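You operate a simulated robot arm through the tools that you are given. There is no shell and no other tool. Be economical: measure what you need, move in short steps, check, and stop when the job is done.

Carry out the task below with a simulated robot arm. There is one attempt and no reset: what you move stays moved.

Task
Wind the purple ribbon on to the spool and put it in the red tray.
Fine: spool on the spindle, wind with the knob, turn the knob back afterwards.
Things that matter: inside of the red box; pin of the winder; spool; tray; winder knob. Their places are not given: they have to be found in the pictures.

It is judged by the outcome, as a careful person would: the job done as asked, and still so three seconds after it is handed in. It fails if anything else is knocked over, pushed out of place, dropped, spilled or broken.

Robot
A 7-joint arm with a two-finger parallel gripper, fixed in place. Base frame: the origin is at the foot of the arm, x ahead of it, y to its left, z up; the work surface is at about z = 860. Lengths are in mm, angles in rad, forces in N, time in s.
Its first joint turns from -2.897 to 2.897 rad. Payload 4.4 kg.
The TCP is the grasp point between the finger pads, 23 mm short of the fingertips. In the tool frame z runs along the fingers and y along their closing line. The gripper opens to 94 mm. The fingers are 38 mm wide and 10 mm thick; the gripper's body (54 by 96 mm) begins 39 mm behind the TCP.
Orientation is that of the tool frame in the base frame, as a unit quaternion [x, y, z, w]. With the fingers straight down and closing along the base's y, the tool's x points along the base's -x, its y along +y and its z along -z.

Tools
- The arm moves only by the tool arm_command. Its argument "plan" is a list of rows, each a list of 7 numbers: the shift along the base's x, y, z in units of 25 mm (1.0 is 25 mm), then the turn, a rotation vector about the base's x, y, z in units of 6 degrees (1.0 is 6 degrees), then the opening, from 0 (shut) to 1 (fully open). In form: [[dx, dy, dz, rx, ry, rz, gripper], ...]. A call has 1 to 8 rows; each row shifts and turns the commanded pose from where the row before left it. A call with a number of a shift or a turn outside -1 to 1 is refused whole. Rows are played at 5 a second. More than 50 mm and 0.15 rad between two rows, or a gripper value outside its range, and nothing of the call is played. A pose out of reach is approached as far as the arm can. The call stops where the force on the tool passes 40 N (or 10 N more than at its start, if that is more) or the arm is blocked; 0.2 s more then pass. The fingers move at their own pace (about 72 mm/s each) and stop on an object; they squeeze with about 31 N. The grip force told is the motor's: it shows also when the fingers shut on nothing. Time passes only in rows, and 0.2 s behind the last, so rows that do not move let the fingers close. The reply holds the time, the measured pose of the TCP, the force on the tool along the base axes, the opening and the grip force, in the units named above and with some noise, with the torque about the TCP (base axes, N m) and any sound that the robot's microphone picked up.
- Cameras (640 x 400 px; columns grow to the right, rows downward): "scene" is fixed at [399.8, -501.5, 1594.1]; the picture's right is [0.83, -0.56, 0.00], its down [-0.34, -0.50, -0.80] and it looks along [0.45, 0.66, -0.60] (base axes); focal length 373 px, centre (320, 200). "wrist" rides on the gripper at [86, 16, -75] in the tool frame; the picture's right is [-0.18, 0.98, 0.00], its down [-0.58, -0.11, -0.81] and it looks along [-0.79, -0.15, 0.59] (tool axes); focal length 243 px, centre (320, 200).
- get_image(camera): a new picture of that camera. The clock stands still meanwhile.
- measure_at(camera, pixels): there is no depth. For up to 12 entries [column, row, z] of the newest picture of that camera ("zoom" is the newest enlarged one), the place [x, y] in the base frame at which the ray of that pixel passes the height z, good to about 3 mm. The clock stands still meanwhile.
- zoom(camera, box): a new picture of the part [left, top, right, bottom] of that camera's present view, enlarged. The clock stands still meanwhile.
- hand_in(): hands the job in; it is judged then, once.

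Keep the steps short. Do not move on a guess: measure, check each grasp and each placing, and mend mistakes. In all there are 80 turns and 38 pictures (those below and enlarged ones count). Leave the gripper open and the arm clear of the work at the hand-in unless told otherwise, and finish with a single line.

The tools are called as a command line: name --pt "numbers of a row" for each row, then --argument value for the rest, lists and objects as JSON in quotes. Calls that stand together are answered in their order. arm_command: Moves the arm, as the interface text tells. Its arguments: {"type":"object","properties":{"plan":{"type":"array","items":{"type":"array","items":{"type":"number"}}}},"required":["plan"]} The other tools are called the same way: get_image (camera) takes a picture; measure_at (camera, pixels) gives the place at which the rays of pixels pass given heights; zoom (camera, box) takes an enlarged picture of a part of a camera's view; hand_in () hands the job in.

At the start:

```text
time: 0.0
position: [719.2, 275.4, 1225.7]
orientation: [0.0, 1.0, 0.0, 0.001]
ft_force: [0.1, 0.9, 0.9]
moment: [0.01, 0.04, -0.03]
grip_width: 93.9
finger_force: 0.0
```

scene: 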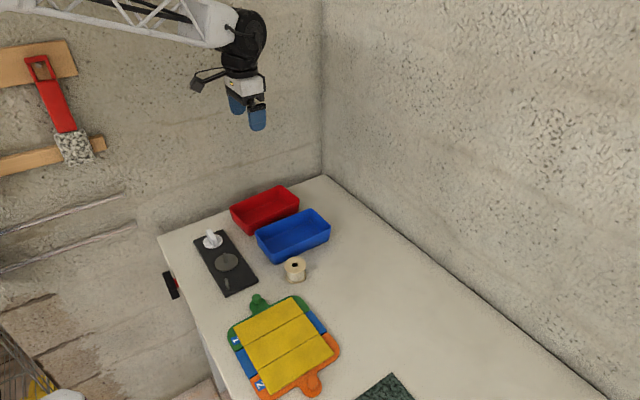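
wrist: 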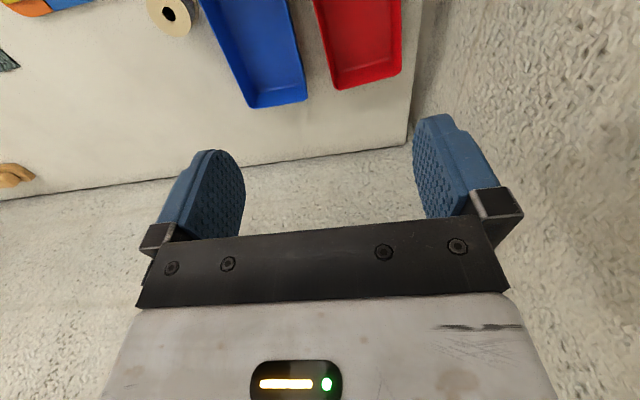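

I see a black winder plate around (225,262), the spool at (295,268), and red and blue trays. I'll zoom in on them.

zoom --camera "scene" --box '[150, 170, 350, 310]'

zoom --camera "scene" --box '[180, 220, 320, 308]'

```text
2.86 times, centred on (250, 240) of scene
```

zoom: 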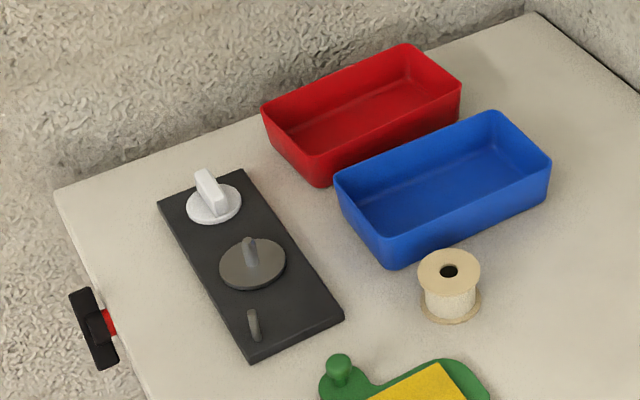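

```text
4.55 times, centred on (250, 264) of scene
```

zoom: 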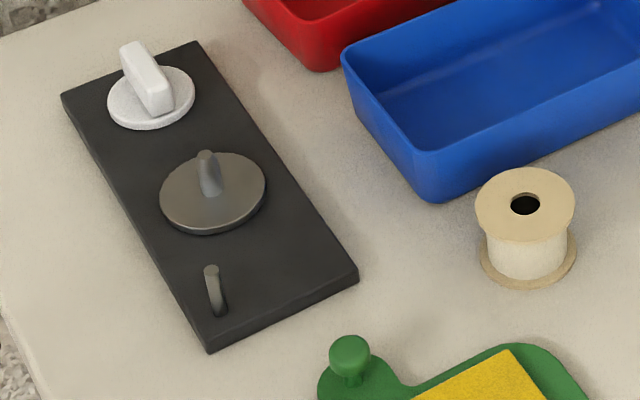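

The second zoom shows the knob bar (147,75), turntable with pin (207,160), guide post (213,290) and spool (525,205). I'll measure these at plausible heights.

measure_at --camera "zoom" --pixels '[[207, 347, 860], [207, 353, 860], [358, 280, 860], [62, 95, 875], [198, 42, 875], [213, 193, 882], [206, 155, 910], [525, 205, 910], [527, 262, 860], [483, 262, 862], [575, 258, 862], [151, 105, 880]]'

measure_at --camera "zoom" --pixels '[[475, 205, 910], [575, 205, 910], [525, 168, 910], [525, 242, 910], [525, 286, 860], [108, 100, 880], [195, 92, 880], [122, 48, 905], [140, 42, 905], [172, 92, 905], [155, 98, 905], [207, 335, 875]]'

```text
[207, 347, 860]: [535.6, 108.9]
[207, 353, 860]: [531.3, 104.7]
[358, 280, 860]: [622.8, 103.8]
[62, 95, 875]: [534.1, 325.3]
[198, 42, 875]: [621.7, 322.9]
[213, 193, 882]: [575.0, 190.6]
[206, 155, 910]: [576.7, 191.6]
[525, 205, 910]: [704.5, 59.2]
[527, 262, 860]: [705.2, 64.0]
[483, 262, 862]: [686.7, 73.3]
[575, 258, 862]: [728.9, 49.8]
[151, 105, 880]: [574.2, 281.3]
```

```text
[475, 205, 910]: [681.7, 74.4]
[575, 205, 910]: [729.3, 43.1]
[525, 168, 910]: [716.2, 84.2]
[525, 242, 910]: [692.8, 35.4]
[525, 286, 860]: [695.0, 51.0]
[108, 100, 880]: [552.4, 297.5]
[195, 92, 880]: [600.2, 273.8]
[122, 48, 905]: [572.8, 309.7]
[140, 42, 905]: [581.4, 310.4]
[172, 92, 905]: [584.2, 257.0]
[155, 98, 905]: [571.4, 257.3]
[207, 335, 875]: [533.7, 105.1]
```

Winder spans roughly x 534–622, y 105–323; pin about (577,190), knob about (576,284) with its bar along y, spool about (706,62). I'll move over toward the spool for a closer wrist view.

arm_command --pt "-0.4 -1 -1 0 0 0 1" --pt "-0.4 -1 -1 0 0 0 1" --pt "-0.4 -1 -1 0 0 0 1" --pt "-0.4 -1 -1 0 0 0 1" --pt "-0.4 -1 -1 0 0 0 1" --pt "-0.4 -1 -1 0 0 0 1" --pt "-0.4 -1 -1 0 0 0 1" --pt "-0.4 -1 -1 0 0 0 1"

get_image --camera "wrist"

```text
time: 1.8
position: [638.9, 73.4, 1025.1]
orientation: [0.0, 1.0, 0.001, 0.0]
ft_force: [-0.4, -0.2, -0.2]
moment: [-0.01, 0.03, -0.01]
grip_width: 94.2
finger_force: 0.0
```

```text
33 pictures are left
```

wrist: 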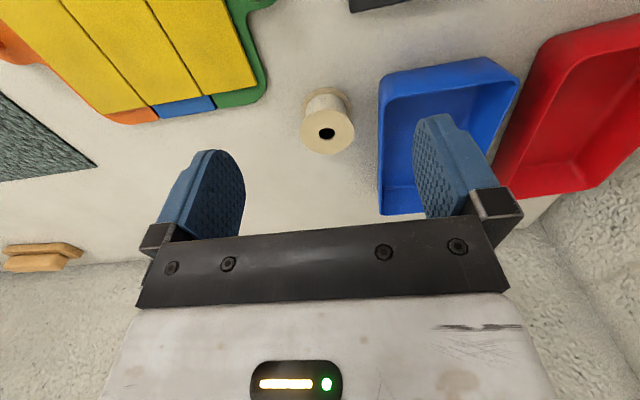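

The spool is at about (327,125) in the wrist view. I'll zoom to measure it accurately.

zoom --camera "wrist" --box '[280, 75, 376, 165]'

```text
4.44 times, centred on (328, 120) of wrist
```

zoom: 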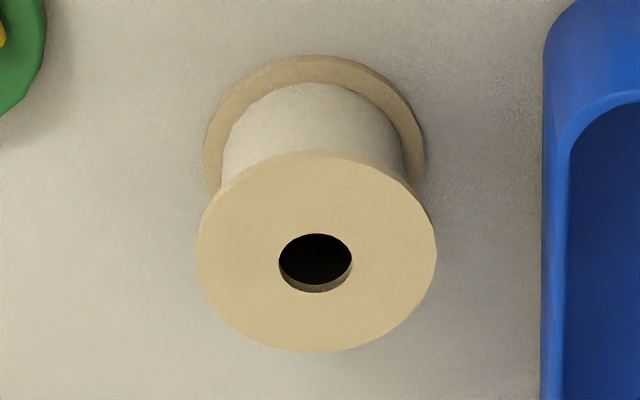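

measure_at --camera "zoom" --pixels '[[315, 262, 900], [315, 262, 910], [317, 251, 900], [317, 251, 910], [197, 255, 900], [436, 250, 900], [313, 55, 863], [203, 150, 863], [424, 148, 863], [322, 352, 900], [313, 152, 900], [543, 300, 900]]'

measure_at --camera "scene" --pixels '[[294.8, 264.8, 895], [294.8, 264.8, 900], [294.8, 264.8, 905], [284, 264.8, 900], [305.8, 264.8, 900], [250, 240, 890]]'

```text
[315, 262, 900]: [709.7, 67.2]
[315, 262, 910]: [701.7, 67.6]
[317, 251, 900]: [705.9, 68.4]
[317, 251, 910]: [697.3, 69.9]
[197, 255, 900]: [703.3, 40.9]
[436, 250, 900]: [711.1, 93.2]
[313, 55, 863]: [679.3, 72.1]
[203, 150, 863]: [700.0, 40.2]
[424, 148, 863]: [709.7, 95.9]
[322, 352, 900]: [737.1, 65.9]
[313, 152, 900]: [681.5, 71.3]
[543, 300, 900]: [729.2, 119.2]
```

```text
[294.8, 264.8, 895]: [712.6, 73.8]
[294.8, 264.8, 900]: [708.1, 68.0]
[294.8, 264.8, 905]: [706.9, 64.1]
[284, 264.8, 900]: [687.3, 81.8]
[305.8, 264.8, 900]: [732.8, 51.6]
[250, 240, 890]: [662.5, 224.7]
```

At z=900 both cameras agree: spool top centre (708,68), flange about 55 mm, height about 40 mm. The blue tray edge is close at y≈119, so I'll close along x: turn the tool +90° about z and move above the spool.

arm_command --pt "0.35 0 0 0 0 1 1" --pt "0.35 0 0 0 0 1 1" --pt "0.35 0 0 0 0 1 1" --pt "0.35 0 0 0 0 1 1" --pt "0.35 0 0 0 0 1 1" --pt "0.35 0 0 0 0 1 1" --pt "0.35 0 0 0 0 1 1" --pt "0.31 -0.2 0 0 0 1 1"

arm_command --pt "0 0 0 0 0 1 0.8" --pt "0 0 0 0 0 1 0.8" --pt "0 0 0 0 0 1 0.8" --pt "0 0 0 0 0 1 0.8" --pt "0 0 0 0 0 1 0.8" --pt "0 0 0 0 0 1 0.8" --pt "0 0 0 0 0 1 0.8" --pt "0 0 0 0 0 0 0.8"

get_image --camera "wrist"

```text
time: 3.6
position: [708.4, 69.5, 1024.1]
orientation: [-0.408, 0.913, 0.0, 0.001]
ft_force: [-0.8, 0.0, 0.4]
moment: [0.02, -0.02, 0.02]
grip_width: 94.0
finger_force: 0.0
```

```text
time: 5.4
position: [708.0, 69.9, 1026.0]
orientation: [0.707, -0.707, -0.001, 0.0]
ft_force: [-0.2, 0.4, 0.0]
moment: [0.01, 0.01, -0.02]
grip_width: 75.1
finger_force: 0.0
```

```text
31 pictures are left
```

wrist: 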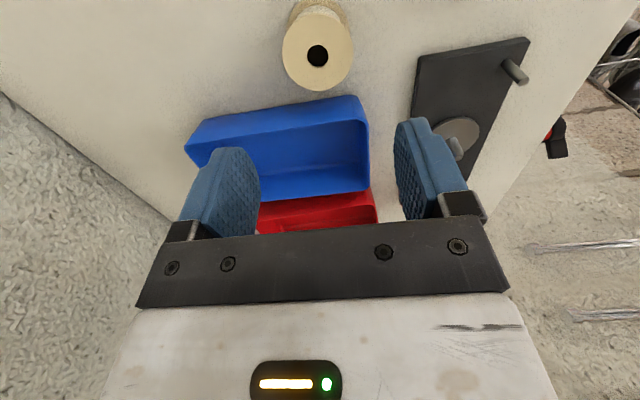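

Turn done. I'll verify the spool's centre from this angle at (317,56), plus the pin and post.

measure_at --camera "wrist" --pixels '[[317, 56, 900], [282, 54, 900], [352, 45, 900], [352, 54, 900], [505, 62, 910], [522, 80, 900], [522, 80, 920], [506, 66, 875], [459, 133, 880], [187, 147, 910], [370, 190, 910], [365, 100, 910]]'

```text
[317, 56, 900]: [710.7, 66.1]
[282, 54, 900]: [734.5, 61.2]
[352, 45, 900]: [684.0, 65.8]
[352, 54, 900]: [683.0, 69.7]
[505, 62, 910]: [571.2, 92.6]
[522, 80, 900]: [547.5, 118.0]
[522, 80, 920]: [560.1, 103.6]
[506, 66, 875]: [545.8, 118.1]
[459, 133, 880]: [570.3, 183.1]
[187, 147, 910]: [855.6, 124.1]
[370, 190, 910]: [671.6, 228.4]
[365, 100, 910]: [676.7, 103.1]
```

Spool centre ≈ (709,67). Going straight down to TCP z≈887.

arm_command --pt "0.04 -0.1 -1 0 0 0 0.8" --pt "0 0 -1 0 0 0 0.8" --pt "0 0 -1 0 0 0 0.8" --pt "0 0 -1 0 0 0 0.8" --pt "0 0 -1 0 0 0 0.8" --pt "0 0 -0.52 0 0 0 0.8" --pt "0 0 0 0 0 0 0.8"

zoom --camera "scene" --box '[200, 180, 360, 300]'

```text
time: 7.0
position: [707.4, 66.0, 887.2]
orientation: [-0.707, 0.707, 0.001, 0.0]
ft_force: [0.5, 0.6, -0.4]
moment: [0.0, -0.01, -0.01]
grip_width: 74.9
finger_force: 0.1
```

```text
3.33 times, centred on (280, 240) of scene
```

zoom: 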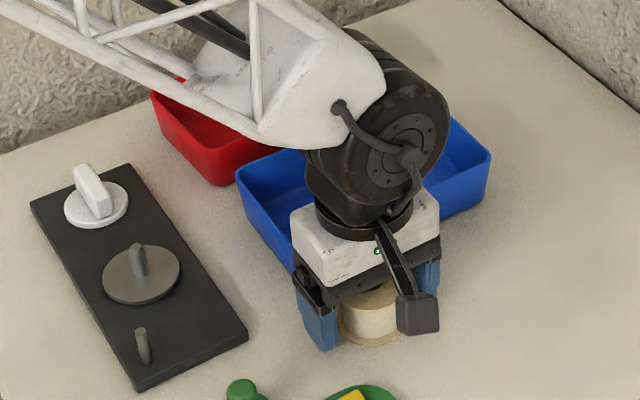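

The spool is between the fingers. I'll close on it.

arm_command --pt "0 0 0 0 0 0 0.3" --pt "0 0 0 0 0 0 0.3" --pt "0 0 0 0 0 0 0.3" --pt "0 0 0 0 0 0 0.3"

```text
time: 8.0
position: [707.8, 66.8, 886.9]
orientation: [0.707, -0.707, 0.0, 0.0]
ft_force: [0.3, -0.5, 0.4]
moment: [0.01, 0.03, 0.01]
grip_width: 47.0
finger_force: 31.1
```

The grip stopped at 47 mm with full force. I'll lift slightly and check with a picture.

arm_command --pt "0 0 0.5 0 0 0 0.3" --pt "0 0 1 0 0 0 0.3" --pt "0 0 1 0 0 0 0.3" --pt "0 0 1 0 0 0 0.3"

zoom --camera "scene" --box '[250, 210, 330, 270]'

get_image --camera "wrist"

```text
time: 9.0
position: [709.9, 67.9, 974.9]
orientation: [-0.707, 0.707, 0.0, -0.001]
ft_force: [-0.1, -0.3, 0.5]
moment: [0.01, 0.0, 0.01]
grip_width: 28.1
finger_force: 0.1
```

```text
6.67 times, centred on (290, 240) of scene
```

zoom: 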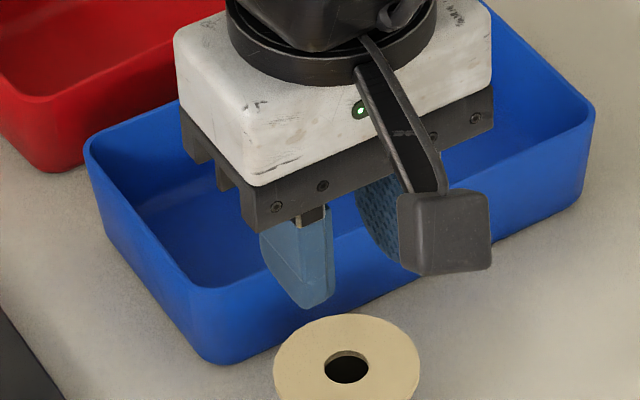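

```text
28 pictures are left
```

wrist: 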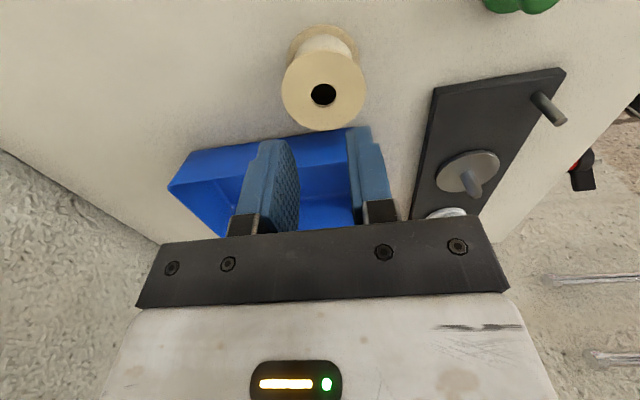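

The spool slipped out and stands upright where it was. I'll measure its position now.

measure_at --camera "wrist" --pixels '[[323, 95, 900], [281, 93, 900], [366, 87, 900], [320, 50, 900], [327, 131, 900], [323, 95, 910], [323, 95, 890], [325, 26, 862], [470, 190, 910]]'

measure_at --camera "zoom" --pixels '[[346, 368, 900], [346, 368, 890], [346, 368, 910], [273, 368, 900], [420, 368, 900]]'

```text
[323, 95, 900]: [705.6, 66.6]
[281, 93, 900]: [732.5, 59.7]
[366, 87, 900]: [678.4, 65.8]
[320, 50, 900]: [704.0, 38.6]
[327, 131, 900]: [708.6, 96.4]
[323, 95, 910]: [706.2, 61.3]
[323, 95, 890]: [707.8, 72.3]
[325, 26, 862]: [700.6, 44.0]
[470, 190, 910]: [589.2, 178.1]
```

```text
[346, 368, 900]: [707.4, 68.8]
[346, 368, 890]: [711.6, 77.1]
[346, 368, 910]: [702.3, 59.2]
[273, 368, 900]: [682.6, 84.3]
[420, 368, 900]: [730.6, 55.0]
```

The spool is still at (706.5,67.5). This time I'll grip with the flange at the TCP height (z≈896) and check the grip in small steps.

arm_command --pt "-0.1 0 0 0 0 0 0.8" --pt "0 0 0 0 0 0 0.8" --pt "0 0 -1 0 0 0 0.8" --pt "0 0 -1 0 0 0 0.8" --pt "0 0 -1 0 0 0 0.8" --pt "0 0 -0.15 0 0 0 0.8"

arm_command --pt "0 0 0 0 0 0 0" --pt "0 0 0 0 0 0 0" --pt "0 0 0 0 0 0 0" --pt "0 0 0 0 0 0 0"

zoom --camera "scene" --box '[250, 230, 330, 290]'

```text
time: 10.4
position: [705.6, 68.3, 896.8]
orientation: [-0.707, 0.707, 0.001, 0.001]
ft_force: [-0.1, -0.5, -0.3]
moment: [-0.03, -0.01, 0.03]
grip_width: 75.2
finger_force: 0.0
```

```text
time: 11.4
position: [707.0, 68.5, 897.4]
orientation: [-0.707, 0.708, 0.0, 0.0]
ft_force: [-0.5, 0.5, -0.1]
moment: [0.02, 0.01, 0.03]
grip_width: 46.8
finger_force: 31.4
```

```text
6.67 times, centred on (290, 260) of scene
```

zoom: 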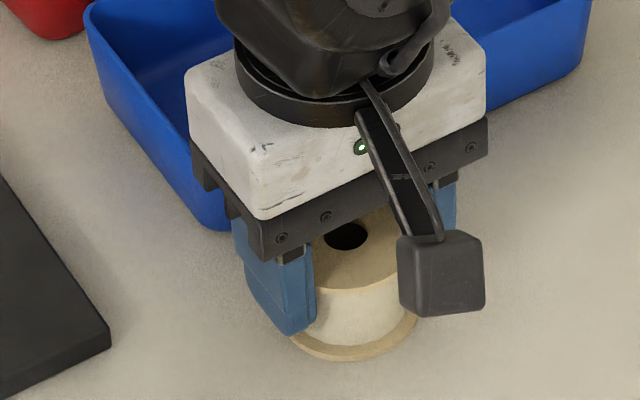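

The grip is on the core (47 mm). I'll lift slowly and watch the grip.

arm_command --pt "0 0 0.1 0 0 0 0" --pt "0 0 0.1 0 0 0 0" --pt "0 0 0.2 0 0 0 0"

zoom --camera "scene" --box '[250, 230, 330, 290]'

```text
time: 12.2
position: [707.1, 68.1, 907.2]
orientation: [-0.707, 0.708, 0.0, 0.001]
ft_force: [0.8, 0.1, 0.0]
moment: [0.01, -0.02, 0.0]
grip_width: 46.8
finger_force: 31.2
```

```text
6.67 times, centred on (290, 260) of scene
```

zoom: 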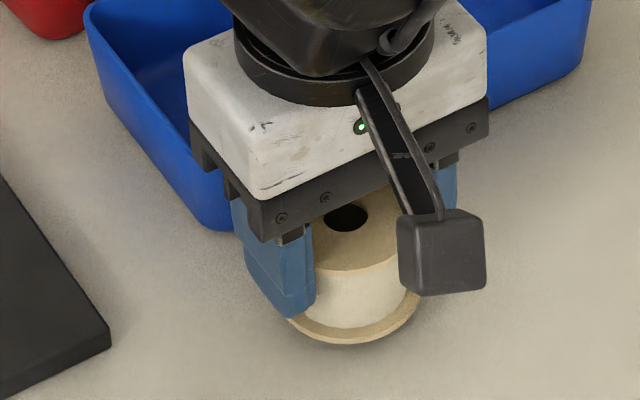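

The spool is lifted and held. I'll raise it gently further.

arm_command --pt "0 0 0.3 0 0 0 0" --pt "0 0 0.4 0 0 0 0" --pt "0 0 0.5 0 0 0 0" --pt "0 0 0.5 0 0 0 0" --pt "0 0 0.5 0 0 0 0" --pt "0 0 0.5 0 0 0 0" --pt "0 0 0.5 0 0 0 0" --pt "0 0 0.3 0 0 0 0"

get_image --camera "wrist"

```text
time: 14.0
position: [705.2, 68.0, 993.4]
orientation: [-0.707, 0.707, 0.0, 0.0]
ft_force: [-0.4, -0.1, -0.5]
moment: [0.02, 0.01, -0.04]
grip_width: 47.1
finger_force: 31.4
```

```text
25 pictures are left
```

wrist: 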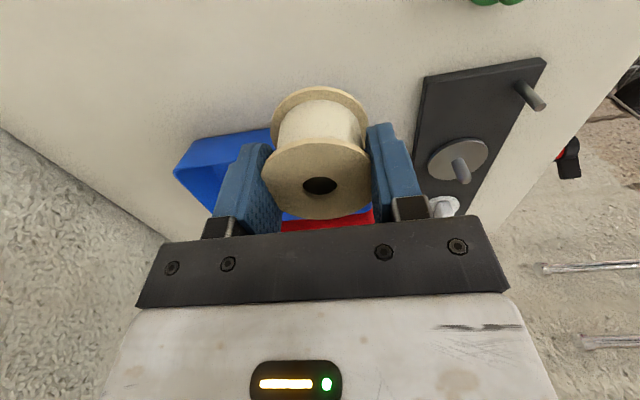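

Held well. Now precise pin views: wrist zoom around the turntable, and a scene zoom.

zoom --camera "wrist" --box '[416, 130, 496, 190]'

zoom --camera "scene" --box '[190, 220, 270, 280]'

```text
6.67 times, centred on (456, 160) of wrist
```

zoom: 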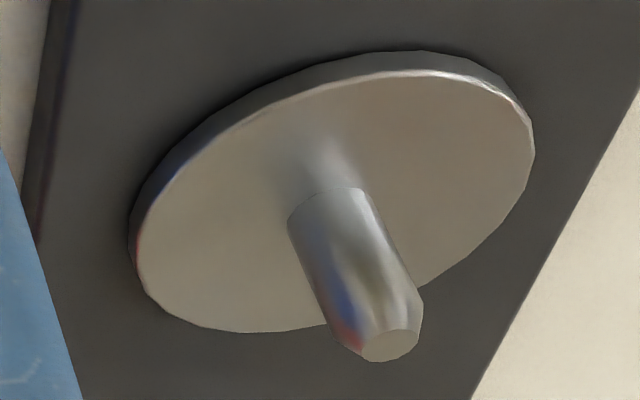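

```text
6.67 times, centred on (230, 250) of scene
```

zoom: 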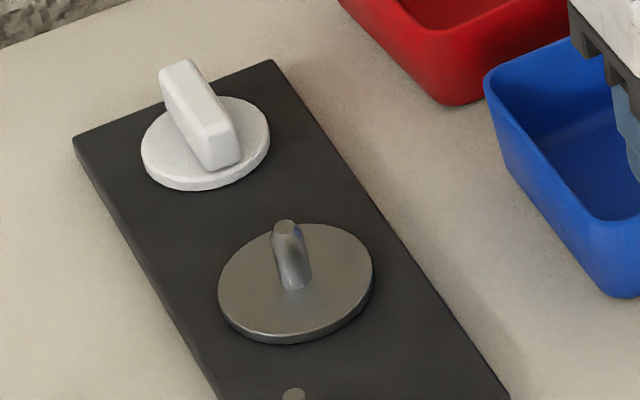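

measure_at --camera "zoom" --pixels '[[285, 227, 900], [285, 227, 905], [285, 227, 910], [296, 281, 875], [296, 281, 880], [296, 281, 885], [205, 140, 875], [205, 140, 880], [205, 140, 885], [180, 64, 905], [226, 135, 905], [293, 394, 910]]'

measure_at --camera "wrist" --pixels '[[466.6, 181.7, 900], [466.6, 181.7, 905], [466.6, 181.7, 910], [457.2, 160, 875], [457.2, 160, 880], [457.2, 160, 885]]'

```text
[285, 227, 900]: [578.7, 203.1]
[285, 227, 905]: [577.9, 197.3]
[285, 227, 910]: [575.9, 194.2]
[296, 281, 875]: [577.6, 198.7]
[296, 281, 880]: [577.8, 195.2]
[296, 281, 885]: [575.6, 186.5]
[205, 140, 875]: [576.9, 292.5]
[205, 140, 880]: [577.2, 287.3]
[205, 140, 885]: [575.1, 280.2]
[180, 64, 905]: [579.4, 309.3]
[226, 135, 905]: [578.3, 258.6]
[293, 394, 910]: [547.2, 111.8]
```

```text
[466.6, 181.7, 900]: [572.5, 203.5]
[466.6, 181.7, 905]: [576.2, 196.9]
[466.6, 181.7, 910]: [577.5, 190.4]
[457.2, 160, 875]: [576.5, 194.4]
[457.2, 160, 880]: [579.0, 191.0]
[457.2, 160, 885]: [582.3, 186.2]
```

Pin ≈ (577.5,195), top ≈905, disc ≈879. I'll measure the held spool's hole centre at its present height (top ≈996–997) to know its offset in the grip.

zoom --camera "wrist" --box '[260, 130, 380, 220]'

```text
4.44 times, centred on (320, 175) of wrist
```

zoom: 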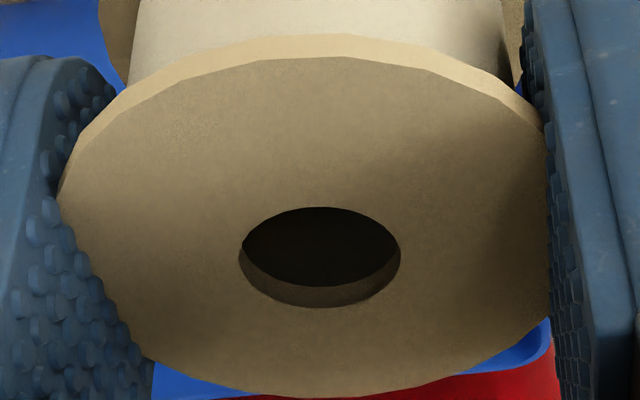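

measure_at --camera "zoom" --pixels '[[320, 247, 996], [322, 398, 996], [317, 57, 996], [240, 247, 996], [400, 257, 996], [320, 247, 993], [320, 247, 1000], [58, 200, 996], [552, 170, 996]]'

```text
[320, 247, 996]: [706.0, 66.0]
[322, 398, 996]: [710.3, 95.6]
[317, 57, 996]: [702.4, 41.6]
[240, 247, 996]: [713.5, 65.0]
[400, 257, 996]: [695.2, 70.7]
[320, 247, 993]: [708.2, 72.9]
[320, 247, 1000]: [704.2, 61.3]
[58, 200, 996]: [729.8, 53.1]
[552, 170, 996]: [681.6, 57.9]
```

The spool is centred on the TCP within about 1 mm. Moving over the pin at this height.

arm_command --pt "-0.3 0.3 0 0 0 0 0" --pt "-0.6 0.6 0 0 0 0 0" --pt "-0.8 0.8 0 0 0 0 0" --pt "-0.9 0.9 0 0 0 0 0" --pt "-0.9 0.9 0 0 0 0 0" --pt "-0.8 0.8 0 0 0 0 0" --pt "-0.5 0.5 0 0 0 0 0" --pt "-0.34 0.28 0 0 0 0 0"

zoom --camera "scene" --box '[180, 190, 280, 265]'

```text
time: 15.8
position: [578.1, 195.8, 993.2]
orientation: [-0.707, 0.707, 0.0, 0.0]
ft_force: [-0.2, 0.3, 0.1]
moment: [0.03, 0.02, -0.01]
grip_width: 46.9
finger_force: 31.0
```

```text
5.33 times, centred on (230, 228) of scene
```

zoom: 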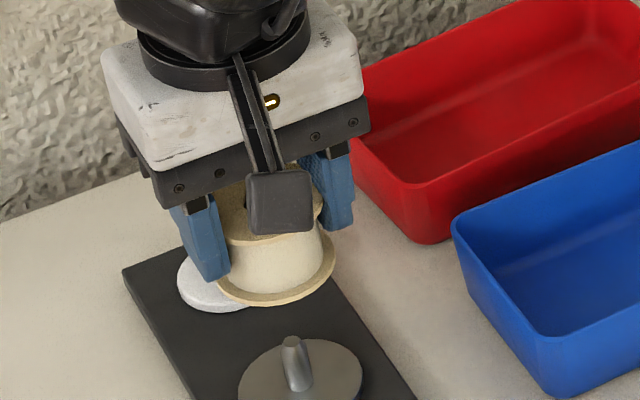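

Held. I'll descend to z≈947, just above the pin's top, and check alignment.

arm_command --pt "0 0 -0.3 0 0 0 0" --pt "0 0 -0.4 0 0 0 0" --pt "0 0 -0.4 0 0 0 0" --pt "-0.02 -0.02 -0.4 0 0 0 0" --pt "0 0 -0.3 0 0 0 0" --pt "0 0 0 0 0 0 0"

zoom --camera "scene" --box '[190, 215, 270, 275]'

get_image --camera "wrist"

```text
time: 17.2
position: [578.7, 193.2, 947.9]
orientation: [0.708, -0.707, 0.0, -0.002]
ft_force: [0.0, 0.5, -0.4]
moment: [-0.01, 0.0, 0.01]
grip_width: 46.9
finger_force: 30.5
```

```text
6.67 times, centred on (230, 245) of scene
```

zoom: 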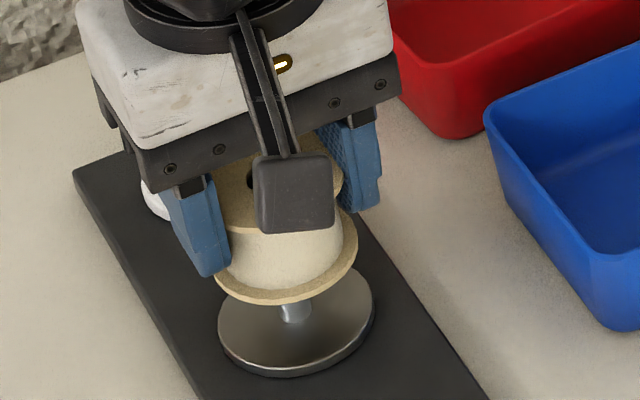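

```text
19 pictures are left
```

wrist: 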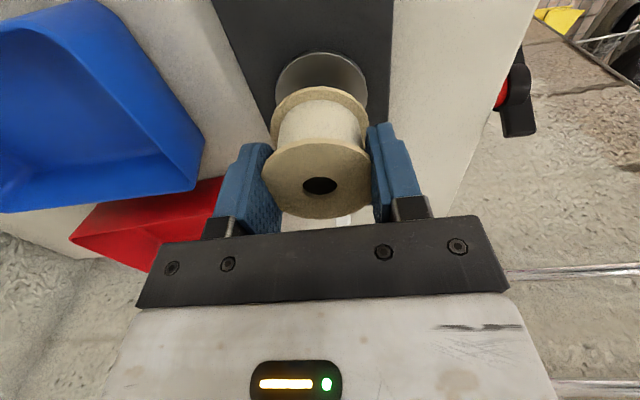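

Alignment looks right: the flange centre is over the pin axis in the scene view (≈(286,253) vs pin (285,258)). Lowering slowly.

arm_command --pt "0 0 -0.15 0 0 0 0" --pt "0 0 -0.15 0 0 0 0" --pt "0 0 -0.15 0 0 0 0" --pt "0 0 -0.15 0 0 0 0" --pt "0 0 -0.15 0 0 0 0" --pt "0 0 -0.15 0 0 0 0" --pt "0 0 -0.15 0 0 0 0" --pt "0 0 -0.1 0 0 0 0"

```text
time: 19.0
position: [576.4, 194.0, 917.9]
orientation: [0.707, -0.707, -0.001, 0.0]
ft_force: [-0.6, 0.0, -0.2]
moment: [0.0, 0.01, 0.0]
grip_width: 46.5
finger_force: 30.7
```

No resistance so far. A few small steps more to find the seat.

arm_command --pt "0 0 -0.05 0 0 0 0" --pt "0 0 -0.05 0 0 0 0" --pt "0 0 -0.04 0 0 0 0" --pt "0 0 0 0 0 0 0"

zoom --camera "scene" --box '[190, 215, 270, 275]'

```text
time: 20.0
position: [576.5, 192.6, 915.6]
orientation: [0.707, -0.707, 0.0, 0.0]
ft_force: [-0.8, -0.2, -0.6]
moment: [0.03, 0.03, -0.01]
grip_width: 46.7
finger_force: 30.7
```

```text
6.67 times, centred on (230, 245) of scene
```

zoom: 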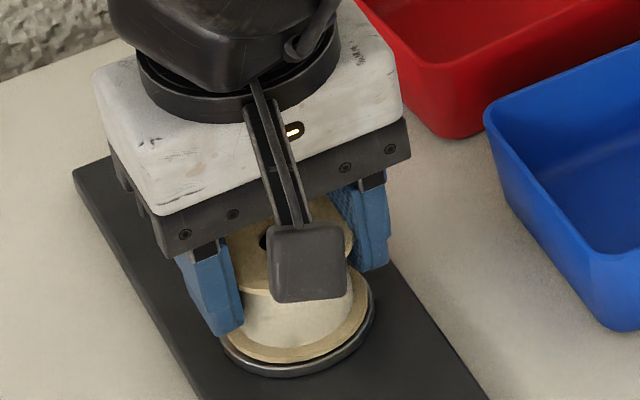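

The spool sits nearly on the disc, concentric. I'll lower a bit more until contact, or 3 mm at most.

arm_command --pt "0 0 -0.04 0 0 0 0" --pt "0 0 -0.04 0 0 0 0" --pt "0 0 -0.03 0 0 0 0" --pt "0 0 0 0 0 0 0"

```text
time: 21.0
position: [577.3, 192.7, 913.4]
orientation: [0.707, -0.707, -0.001, -0.001]
ft_force: [-18.5, -3.1, 30.6]
moment: [-0.03, 0.53, 0.02]
grip_width: 46.9
finger_force: 31.1
```

Contact felt (30 N up): it's seated. Opening the fingers.

arm_command --pt "0 0 0.04 0 0 0 0" --pt "0 0 0 0 0 0 0.8" --pt "0 0 0 0 0 0 0.8" --pt "0 0 0 0 0 0 0.8"

arm_command --pt "0 0 0.5 0 0 0 0.8" --pt "0 0 1 0 0 0 0.8" --pt "0 0 1 0 0 0 0.8" --pt "0 0 1 0 0 0 0.8"

get_image --camera "wrist"

```text
time: 22.0
position: [577.3, 194.7, 912.7]
orientation: [0.707, -0.707, 0.0, 0.001]
ft_force: [-0.5, 0.5, 1.0]
moment: [-0.04, 0.03, -0.01]
grip_width: 75.0
finger_force: 0.1
```

```text
time: 23.0
position: [576.6, 192.0, 1001.0]
orientation: [-0.706, 0.708, 0.0, 0.0]
ft_force: [-0.1, -0.1, 1.2]
moment: [0.03, -0.01, -0.03]
grip_width: 75.5
finger_force: 0.0
```

```text
17 pictures are left
```

wrist: 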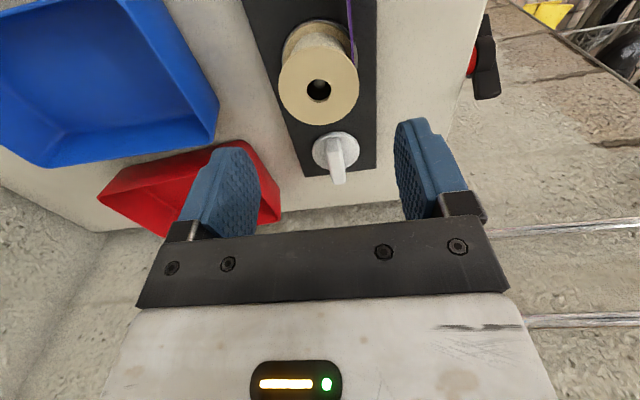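

A purple ribbon now runs from the post to the spool. Next the knob at (337,152): measure it in a zoom.

zoom --camera "wrist" --box '[288, 70, 384, 190]'

```text
3.33 times, centred on (336, 130) of wrist
```

zoom: 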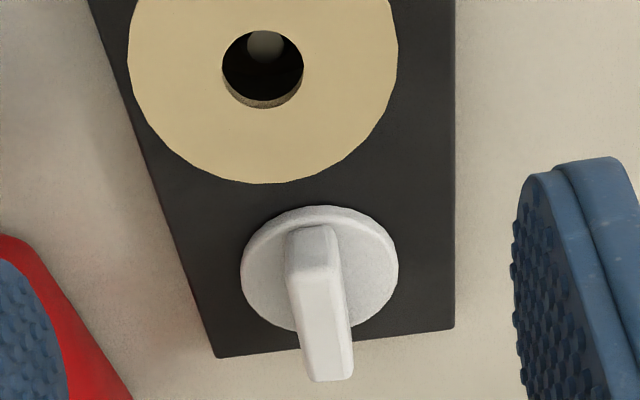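

measure_at --camera "zoom" --pixels '[[319, 268, 880], [241, 265, 880], [397, 262, 880], [322, 332, 878], [312, 268, 905], [332, 379, 905], [312, 268, 910], [332, 379, 910], [292, 270, 905], [336, 268, 905], [307, 230, 882]]'

measure_at --camera "scene" --pixels '[[209, 229.6, 905], [209, 229.6, 910], [216, 240.3, 905], [216, 240.3, 910], [213, 241, 882]]'

```text
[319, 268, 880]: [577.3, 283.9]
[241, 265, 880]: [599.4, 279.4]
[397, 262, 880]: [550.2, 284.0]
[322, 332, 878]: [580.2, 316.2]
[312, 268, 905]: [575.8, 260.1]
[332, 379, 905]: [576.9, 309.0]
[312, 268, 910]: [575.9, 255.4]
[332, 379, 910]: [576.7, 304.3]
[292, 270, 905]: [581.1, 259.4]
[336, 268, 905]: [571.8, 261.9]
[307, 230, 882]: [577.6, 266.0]
```

```text
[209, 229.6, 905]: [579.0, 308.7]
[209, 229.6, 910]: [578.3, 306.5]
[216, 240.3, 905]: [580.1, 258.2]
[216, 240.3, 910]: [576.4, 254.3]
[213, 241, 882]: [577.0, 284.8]
```

Knob centre ≈ (577,285), bar along y, top z≈905, about 12 mm thick. Moving above it and down to z≈907 with a partial opening.

arm_command --pt "0 0.92 0 0 0 0 0.5" --pt "0 0.92 0 0 0 0 0.5" --pt "0 0.92 0 0 0 0 0.5" --pt "0 0.92 0 0 0 0 0.5" --pt "0 0 -1 0 0 0 0.5" --pt "0 0 -1 0 0 0 0.5" --pt "0 0 0 0 0 0 0.5"

arm_command --pt "0 0 -0.6 0 0 0 0.5" --pt "0 0 -0.6 0 0 0 0.5" --pt "0 0 -0.5 0 0 0 0.5" --pt "0 0 0 0 0 0 0.5"

zoom --camera "scene" --box '[180, 200, 270, 268]'

```text
time: 24.6
position: [577.4, 286.2, 949.9]
orientation: [-0.707, 0.707, 0.001, 0.0]
ft_force: [0.7, 0.5, 0.2]
moment: [-0.02, 0.0, 0.0]
grip_width: 47.0
finger_force: 0.1
```

```text
time: 25.6
position: [576.7, 285.1, 907.5]
orientation: [0.708, -0.707, 0.0, -0.001]
ft_force: [0.9, -0.5, -0.5]
moment: [0.0, 0.0, 0.0]
grip_width: 46.8
finger_force: 0.1
```

```text
5.88 times, centred on (225, 234) of scene
```

zoom: 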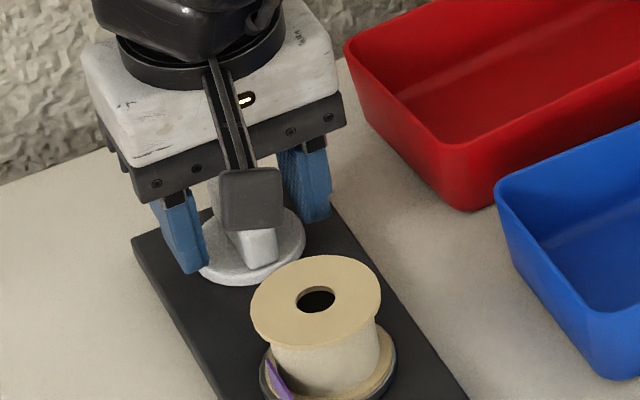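

The bar is between the fingers. Closing on it.

arm_command --pt "0 0 0 0 0 0 0" --pt "0 0 0 0 0 0 0" --pt "0 0 0 0 0 0 0"

arm_command --pt "0 0 0 0 0 -0.5 0" --pt "0 0 0 0 0 -0.5 0" --pt "0 0 0 0 0 -0.5 0" --pt "0 0 0 0 0 0 0"

```text
time: 26.4
position: [576.5, 285.1, 907.6]
orientation: [-0.707, 0.707, 0.0, 0.001]
ft_force: [-7.3, 0.3, 2.0]
moment: [0.02, 0.0, 0.06]
grip_width: 16.0
finger_force: 45.2
```

```text
time: 27.4
position: [575.8, 283.9, 908.0]
orientation: [-0.65, 0.76, 0.002, -0.001]
ft_force: [-36.2, -9.4, 5.0]
moment: [0.69, -0.06, 0.19]
grip_width: 15.7
finger_force: 44.6
```

Turning causes a sideways load of −36 N in x, which suggests the knob's axis is a few mm further in +y. I'll relieve by shifting −1 mm in x and watch.

arm_command --pt "-0.04 0 0 0 0 0 0" --pt "0 0 0 0 0 0 0"

```text
time: 28.0
position: [575.6, 285.0, 907.1]
orientation: [-0.65, 0.76, 0.0, -0.001]
ft_force: [-11.3, -14.1, -13.9]
moment: [-1.42, 0.1, 0.03]
grip_width: 15.9
finger_force: 44.9
```

The axis seems to be near y≈288.5. I'll open, shift +3.5 mm in y and +0.5 mm in x, and regrip.

arm_command --pt "0 0 0 0 0 0 0.4" --pt "0 0 0 0 0 0 0.4" --pt "0.02 0.14 0 0 0 0 0.4" --pt "0 0 0 0 0 0 0" --pt "0 0 0 0 0 0 0" --pt "0 0 0 0 0 0 0"

arm_command --pt "0 0 0 0 0 -0.5 0" --pt "0 0 0 0 0 -0.5 0" --pt "0 0 0 0 0 -0.5 0" --pt "0 0 0 0 0 0 0"

```text
time: 29.4
position: [577.6, 289.2, 909.0]
orientation: [-0.649, 0.76, 0.0, 0.0]
ft_force: [-8.3, 5.2, 3.3]
moment: [-0.15, 0.19, 0.0]
grip_width: 16.0
finger_force: 45.1
```

```text
time: 30.4
position: [575.3, 289.7, 910.0]
orientation: [-0.588, 0.809, 0.0, 0.001]
ft_force: [-6.1, 25.6, 10.3]
moment: [-0.15, 0.29, 0.03]
grip_width: 15.9
finger_force: 44.4
```

Loads are better. I'll look at whether the knob and spool are turning.

zoom --camera "scene" --box '[180, 210, 270, 278]'

```text
5.88 times, centred on (225, 244) of scene
```

zoom: 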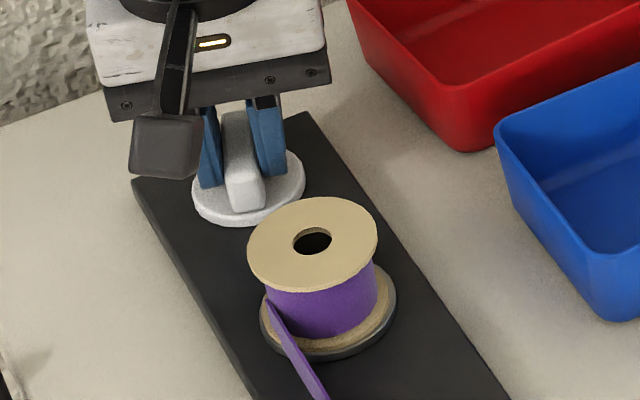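

The spool is turning purple, so clockwise (negative) winds. Continuing, watching forces.

arm_command --pt "0 0 0 0 0 -0.6 0" --pt "0 0 0 0 0 -0.6 0" --pt "0 0 0 0 0 -0.6 0" --pt "0 0 0 0 0 -0.6 0" --pt "0 0 0 0 0 0 0"

```text
time: 31.5
position: [576.8, 289.7, 908.4]
orientation: [-0.482, 0.876, 0.0, 0.001]
ft_force: [-10.7, 2.1, 6.7]
moment: [0.11, -0.01, -0.01]
grip_width: 15.6
finger_force: 45.3
stopped in row 5: the force on the tool passed its limit at 41 N (the readings are from after the stop); the commanded pose is now the measured one
```

Turned about 32°; the stop relaxed the load. Continuing in smaller steps.

arm_command --pt "0 0 0 0 0 -0.5 0" --pt "0 0 0 0 0 -0.5 0" --pt "0 0 0 0 0 -0.5 0" --pt "0 0 0 0 0 -0.5 0" --pt "0 0 0 0 0 0 0"

```text
time: 32.7
position: [577.0, 289.8, 908.0]
orientation: [-0.387, 0.922, 0.0, 0.001]
ft_force: [-16.9, -2.5, 24.4]
moment: [-0.69, 0.9, -0.02]
grip_width: 15.7
finger_force: 44.9
```

About 44° turned. I'll relieve the side loads slightly and continue.

arm_command --pt "-0.02 0 0.03 0 0 0 0" --pt "0 0 0 0 0 -0.5 0" --pt "0 0 0 0 0 -0.5 0" --pt "0 0 0 0 0 -0.5 0" --pt "0 0 0 0 0 -0.5 0" --pt "0 0 0 0 0 0 0"

```text
time: 34.3
position: [575.7, 288.8, 908.8]
orientation: [-0.291, 0.957, 0.0, 0.0]
ft_force: [3.3, 8.2, -5.5]
moment: [-0.32, 0.36, 0.01]
grip_width: 16.2
finger_force: 44.8
stopped in row 6: the force on the tool passed its limit at 41 N (the readings are from after the stop); the commanded pose is now the measured one
```

arm_command --pt "0 0 0 0 0 -0.5 0" --pt "0 0 0 0 0 -0.5 0" --pt "0 0 0 0 0 -0.5 0" --pt "0 0 0 0 0 -0.5 0" --pt "0 0 0 0 0 0 0"

zoom --camera "scene" --box '[180, 210, 270, 278]'

```text
time: 35.2
position: [576.7, 289.4, 909.4]
orientation: [-0.196, 0.981, 0.001, 0.0]
ft_force: [-4.3, 9.2, -1.8]
moment: [0.07, -0.42, -0.03]
grip_width: 16.0
finger_force: 45.0
stopped in row 4: the force on the tool passed its limit at 42 N (the readings are from after the stop); the commanded pose is now the measured one
```

```text
5.88 times, centred on (225, 244) of scene
```

zoom: 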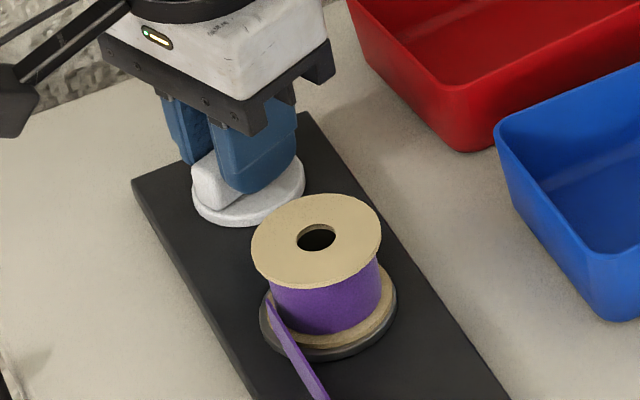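

About 67° turned, with low torque; ribbon still trailing. Continuing.

arm_command --pt "0 0 0 0 0 -0.6 0" --pt "0 0 0 0 0 -0.6 0" --pt "0 0 0 0 0 -0.6 0" --pt "0 0 0 0 0 -0.6 0" --pt "0 0 0 0 0 0 0"

arm_command --pt "0 0 0 0 0 -0.5 0" --pt "0 0 0 0 0 -0.5 0" --pt "0 0 0 0 0 -0.5 0" --pt "0 0 0 0 0 -0.5 0" --pt "0 0 0 0 0 0 0"

```text
time: 36.5
position: [576.4, 289.6, 909.2]
orientation: [-0.071, 0.997, 0.001, 0.0]
ft_force: [-0.8, 9.8, -3.3]
moment: [-0.17, -0.15, 0.05]
grip_width: 16.1
finger_force: 44.8
stopped in row 5: the force on the tool passed its limit at 41 N (the readings are from after the stop); the commanded pose is now the measured one
```

```text
time: 37.6
position: [576.7, 290.8, 909.1]
orientation: [0.035, 0.999, 0.0, 0.0]
ft_force: [9.3, 24.7, -15.1]
moment: [0.07, -1.27, -0.01]
grip_width: 16.0
finger_force: 44.9
```

About 94° turned, no hard stop yet. Relieving (+0.6 mm y) and continuing.

arm_command --pt "0.01 0.025 -0.02 0 0 0 0" --pt "0 0 0 0 0 -0.5 0" --pt "0 0 0 0 0 -0.5 0" --pt "0 0 0 0 0 -0.5 0" --pt "0 0 0 0 0 -0.5 0" --pt "0 0 0 0 0 -0.5 0" --pt "0 0 0 0 0 0 0"

zoom --camera "scene" --box '[180, 220, 270, 288]'

```text
time: 38.7
position: [577.7, 290.1, 909.9]
orientation: [0.111, 0.994, 0.0, 0.001]
ft_force: [-7.4, -9.6, 8.4]
moment: [-0.46, 0.07, 0.0]
grip_width: 15.9
finger_force: 44.8
stopped in row 5: the force on the tool passed its limit at 41 N (the readings are from after the stop); the commanded pose is now the measured one
```

```text
5.88 times, centred on (225, 254) of scene
```

zoom: 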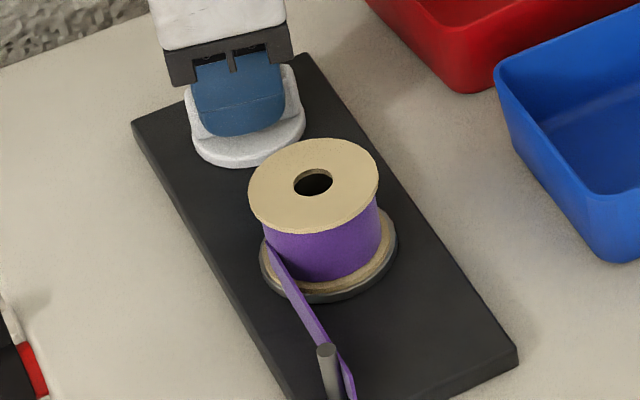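

About 103°; the ribbon tail still passes the post. Continuing.

arm_command --pt "0 0 0 0 0 -0.5 0" --pt "0 0 0 0 0 -0.5 0" --pt "0 0 0 0 0 -0.5 0" --pt "0 0 0 0 0 -0.5 0" --pt "0 0 0 0 0 0 0"

arm_command --pt "0 0 0 0 0 -0.5 0" --pt "0 0 0 0 0 -0.5 0" --pt "0 0 0 0 0 -0.5 0" --pt "0 0 0 0 0 -0.5 0" --pt "0 0 0 0 0 0 0"

arm_command --pt "0 0 0 0 0 -0.5 0" --pt "0 0 0 0 0 -0.5 0" --pt "0 0 0 0 0 -0.5 0" --pt "0 0 0 0 0 -0.5 0" --pt "0 0 0 0 0 0 0"

```text
time: 39.9
position: [575.7, 290.2, 909.7]
orientation: [0.214, 0.977, 0.001, 0.001]
ft_force: [-27.5, -9.3, 20.9]
moment: [-0.23, 0.5, -0.03]
grip_width: 15.8
finger_force: 44.7
```

```text
time: 41.1
position: [577.2, 290.8, 908.8]
orientation: [0.316, 0.949, 0.001, 0.001]
ft_force: [16.0, -13.6, -11.8]
moment: [-0.96, -1.11, 0.0]
grip_width: 16.0
finger_force: 44.5
```

```text
time: 42.3
position: [576.8, 290.6, 909.4]
orientation: [0.413, 0.911, 0.001, 0.0]
ft_force: [4.8, -1.7, -2.7]
moment: [-0.22, -0.09, 0.0]
grip_width: 15.8
finger_force: 45.0
```

About 139° turned; continuing.

arm_command --pt "0 0 0 0 0 -0.5 0" --pt "0 0 0 0 0 -0.5 0" --pt "0 0 0 0 0 -0.5 0" --pt "0 0 0 0 0 -0.5 0" --pt "0 0 0 0 0 0 0"

arm_command --pt "0 0 0 0 0 -0.5 0" --pt "0 0 0 0 0 -0.5 0" --pt "0 0 0 0 0 -0.5 0" --pt "0 0 0 0 0 -0.5 0" --pt "0 0 0 0 0 0 0"

zoom --camera "scene" --box '[180, 220, 290, 310]'

```text
time: 43.5
position: [576.8, 291.0, 909.3]
orientation: [0.506, 0.863, 0.001, 0.0]
ft_force: [-11.6, 7.1, 10.8]
moment: [0.9, 0.77, -0.02]
grip_width: 16.0
finger_force: 44.5
```

```text
time: 44.7
position: [576.0, 291.1, 909.7]
orientation: [0.593, 0.805, 0.002, 0.001]
ft_force: [1.9, 36.4, 6.2]
moment: [0.31, 0.08, -0.02]
grip_width: 16.0
finger_force: 44.7
```

```text
4.44 times, centred on (235, 265) of scene
```

zoom: 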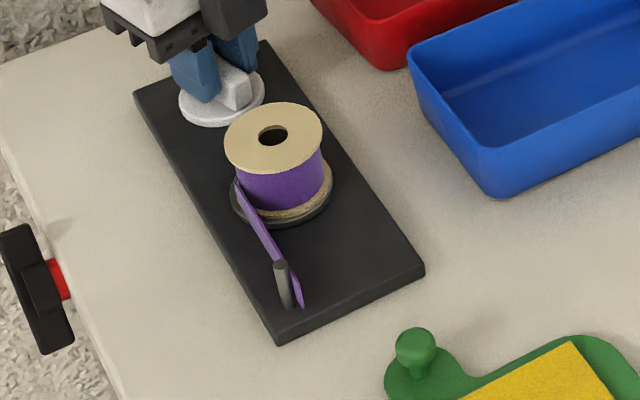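

About 163°; the tail now ends just past the post, so winding works and is almost complete. Relieving +y and continuing.

arm_command --pt "0 0.04 0 0 0 0 0" --pt "0 0 0 0 0 -0.5 0" --pt "0 0 0 0 0 -0.5 0" --pt "0 0 0 0 0 -0.5 0" --pt "0 0 0 0 0 -0.4 0" --pt "0 0 0 0 0 0 0"

arm_command --pt "0 0 0 0 0 -0.5 0" --pt "0 0 0 0 0 -0.5 0" --pt "0 0 0 0 0 0 0"

```text
time: 46.1
position: [577.3, 290.1, 909.5]
orientation: [0.67, 0.743, 0.001, 0.0]
ft_force: [29.4, -19.5, 5.1]
moment: [-0.25, -0.35, 0.01]
grip_width: 15.8
finger_force: 44.9
```

```text
time: 46.5
position: [577.9, 291.1, 908.5]
orientation: [0.688, 0.726, 0.0, 0.002]
ft_force: [9.3, -11.7, -1.5]
moment: [-0.97, -0.05, 0.0]
grip_width: 15.6
finger_force: 45.2
stopped in row 2: the force on the tool passed its limit at 47 N (the readings are from after the stop); the commanded pose is now the measured one
```

About 177°. Continuing carefully.

arm_command --pt "0 0 0 0 0 -0.4 0" --pt "0 0 0 0 0 -0.4 0" --pt "0 0 0 0 0 -0.4 0" --pt "0 0 0 0 0 0 0"

arm_command --pt "0 0 0 0 0 -0.4 0" --pt "0 0 0 0 0 -0.4 0" --pt "0 0 0 0 0 -0.4 0" --pt "0 0 0 0 0 0 0"

zoom --camera "scene" --box '[180, 220, 290, 310]'

```text
time: 47.5
position: [576.0, 291.5, 909.0]
orientation: [0.732, 0.682, 0.001, 0.001]
ft_force: [11.3, -5.8, -4.4]
moment: [-0.74, -0.12, 1.75]
grip_width: 17.3
finger_force: 44.6
stopped in row 4: the force on the tool passed its limit at 40 N (the readings are from after the stop); the commanded pose is now the measured one
```

```text
time: 48.5
position: [576.4, 291.7, 908.6]
orientation: [0.773, 0.634, 0.001, 0.001]
ft_force: [15.9, 15.3, 0.2]
moment: [0.14, -0.03, 2.2]
grip_width: 22.2
finger_force: 45.3
```

```text
4.44 times, centred on (235, 265) of scene
```

zoom: 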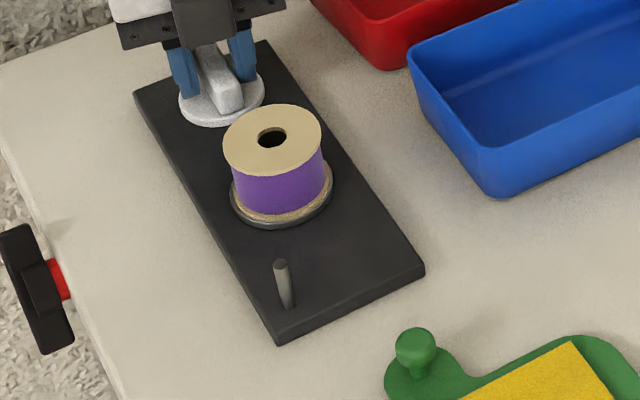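

The ribbon is all on the spool and the knob is at its stop (torque 2.2 N m, about 180°). I'll unwind my over-turn of 11° and release; then move the spool off first, so turning the knob back cannot unwind it.

arm_command --pt "0 0 0 0 0 0.6 0" --pt "0 0 0 0 0 0.6 0" --pt "0 0 0 0 0 0.65 0" --pt "0 0 0 0 0 0 0" --pt "0 0 0 0 0 0 0.4" --pt "0 0 0 0 0 0 0.4" --pt "0 0 0 0 0 0 0.5"

arm_command --pt "0 0 0.5 0 0 0 0.5" --pt "0 0 1 0 0 0 0.8" --pt "0 0 1 0 0 0 0.8" --pt "0 0 1 0 0 0 0.8" --pt "0 0 0 0 0 0 0.8"

```text
time: 50.1
position: [577.1, 290.3, 908.7]
orientation: [0.709, 0.705, 0.0, 0.001]
ft_force: [0.8, 0.4, 0.2]
moment: [0.0, -0.02, 0.0]
grip_width: 47.3
finger_force: 0.1
```

```text
time: 51.3
position: [576.7, 290.8, 997.7]
orientation: [0.709, 0.706, 0.001, 0.001]
ft_force: [0.4, 0.2, -0.2]
moment: [0.0, 0.0, -0.04]
grip_width: 75.1
finger_force: 0.0
```

Released and raised. Moving above the spool at (577,194.5) and measuring it in the process.

arm_command --pt "0 -0.9 0 0 0 0 0.8" --pt "0 -1 0 0 0 0 0.8" --pt "0 -1 0 0 0 0 0.8" --pt "0 -0.95 0 0 0 0 0.8" --pt "0 0 0 0 0 0 0.8"

get_image --camera "wrist"

```text
time: 52.5
position: [575.7, 195.2, 996.8]
orientation: [0.708, 0.706, 0.0, 0.001]
ft_force: [-0.6, 0.2, 0.0]
moment: [0.03, -0.01, 0.02]
grip_width: 75.2
finger_force: 0.1
```

```text
9 pictures are left
```

wrist: 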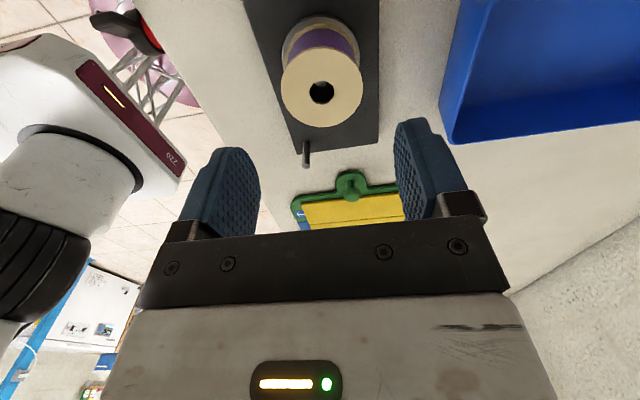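

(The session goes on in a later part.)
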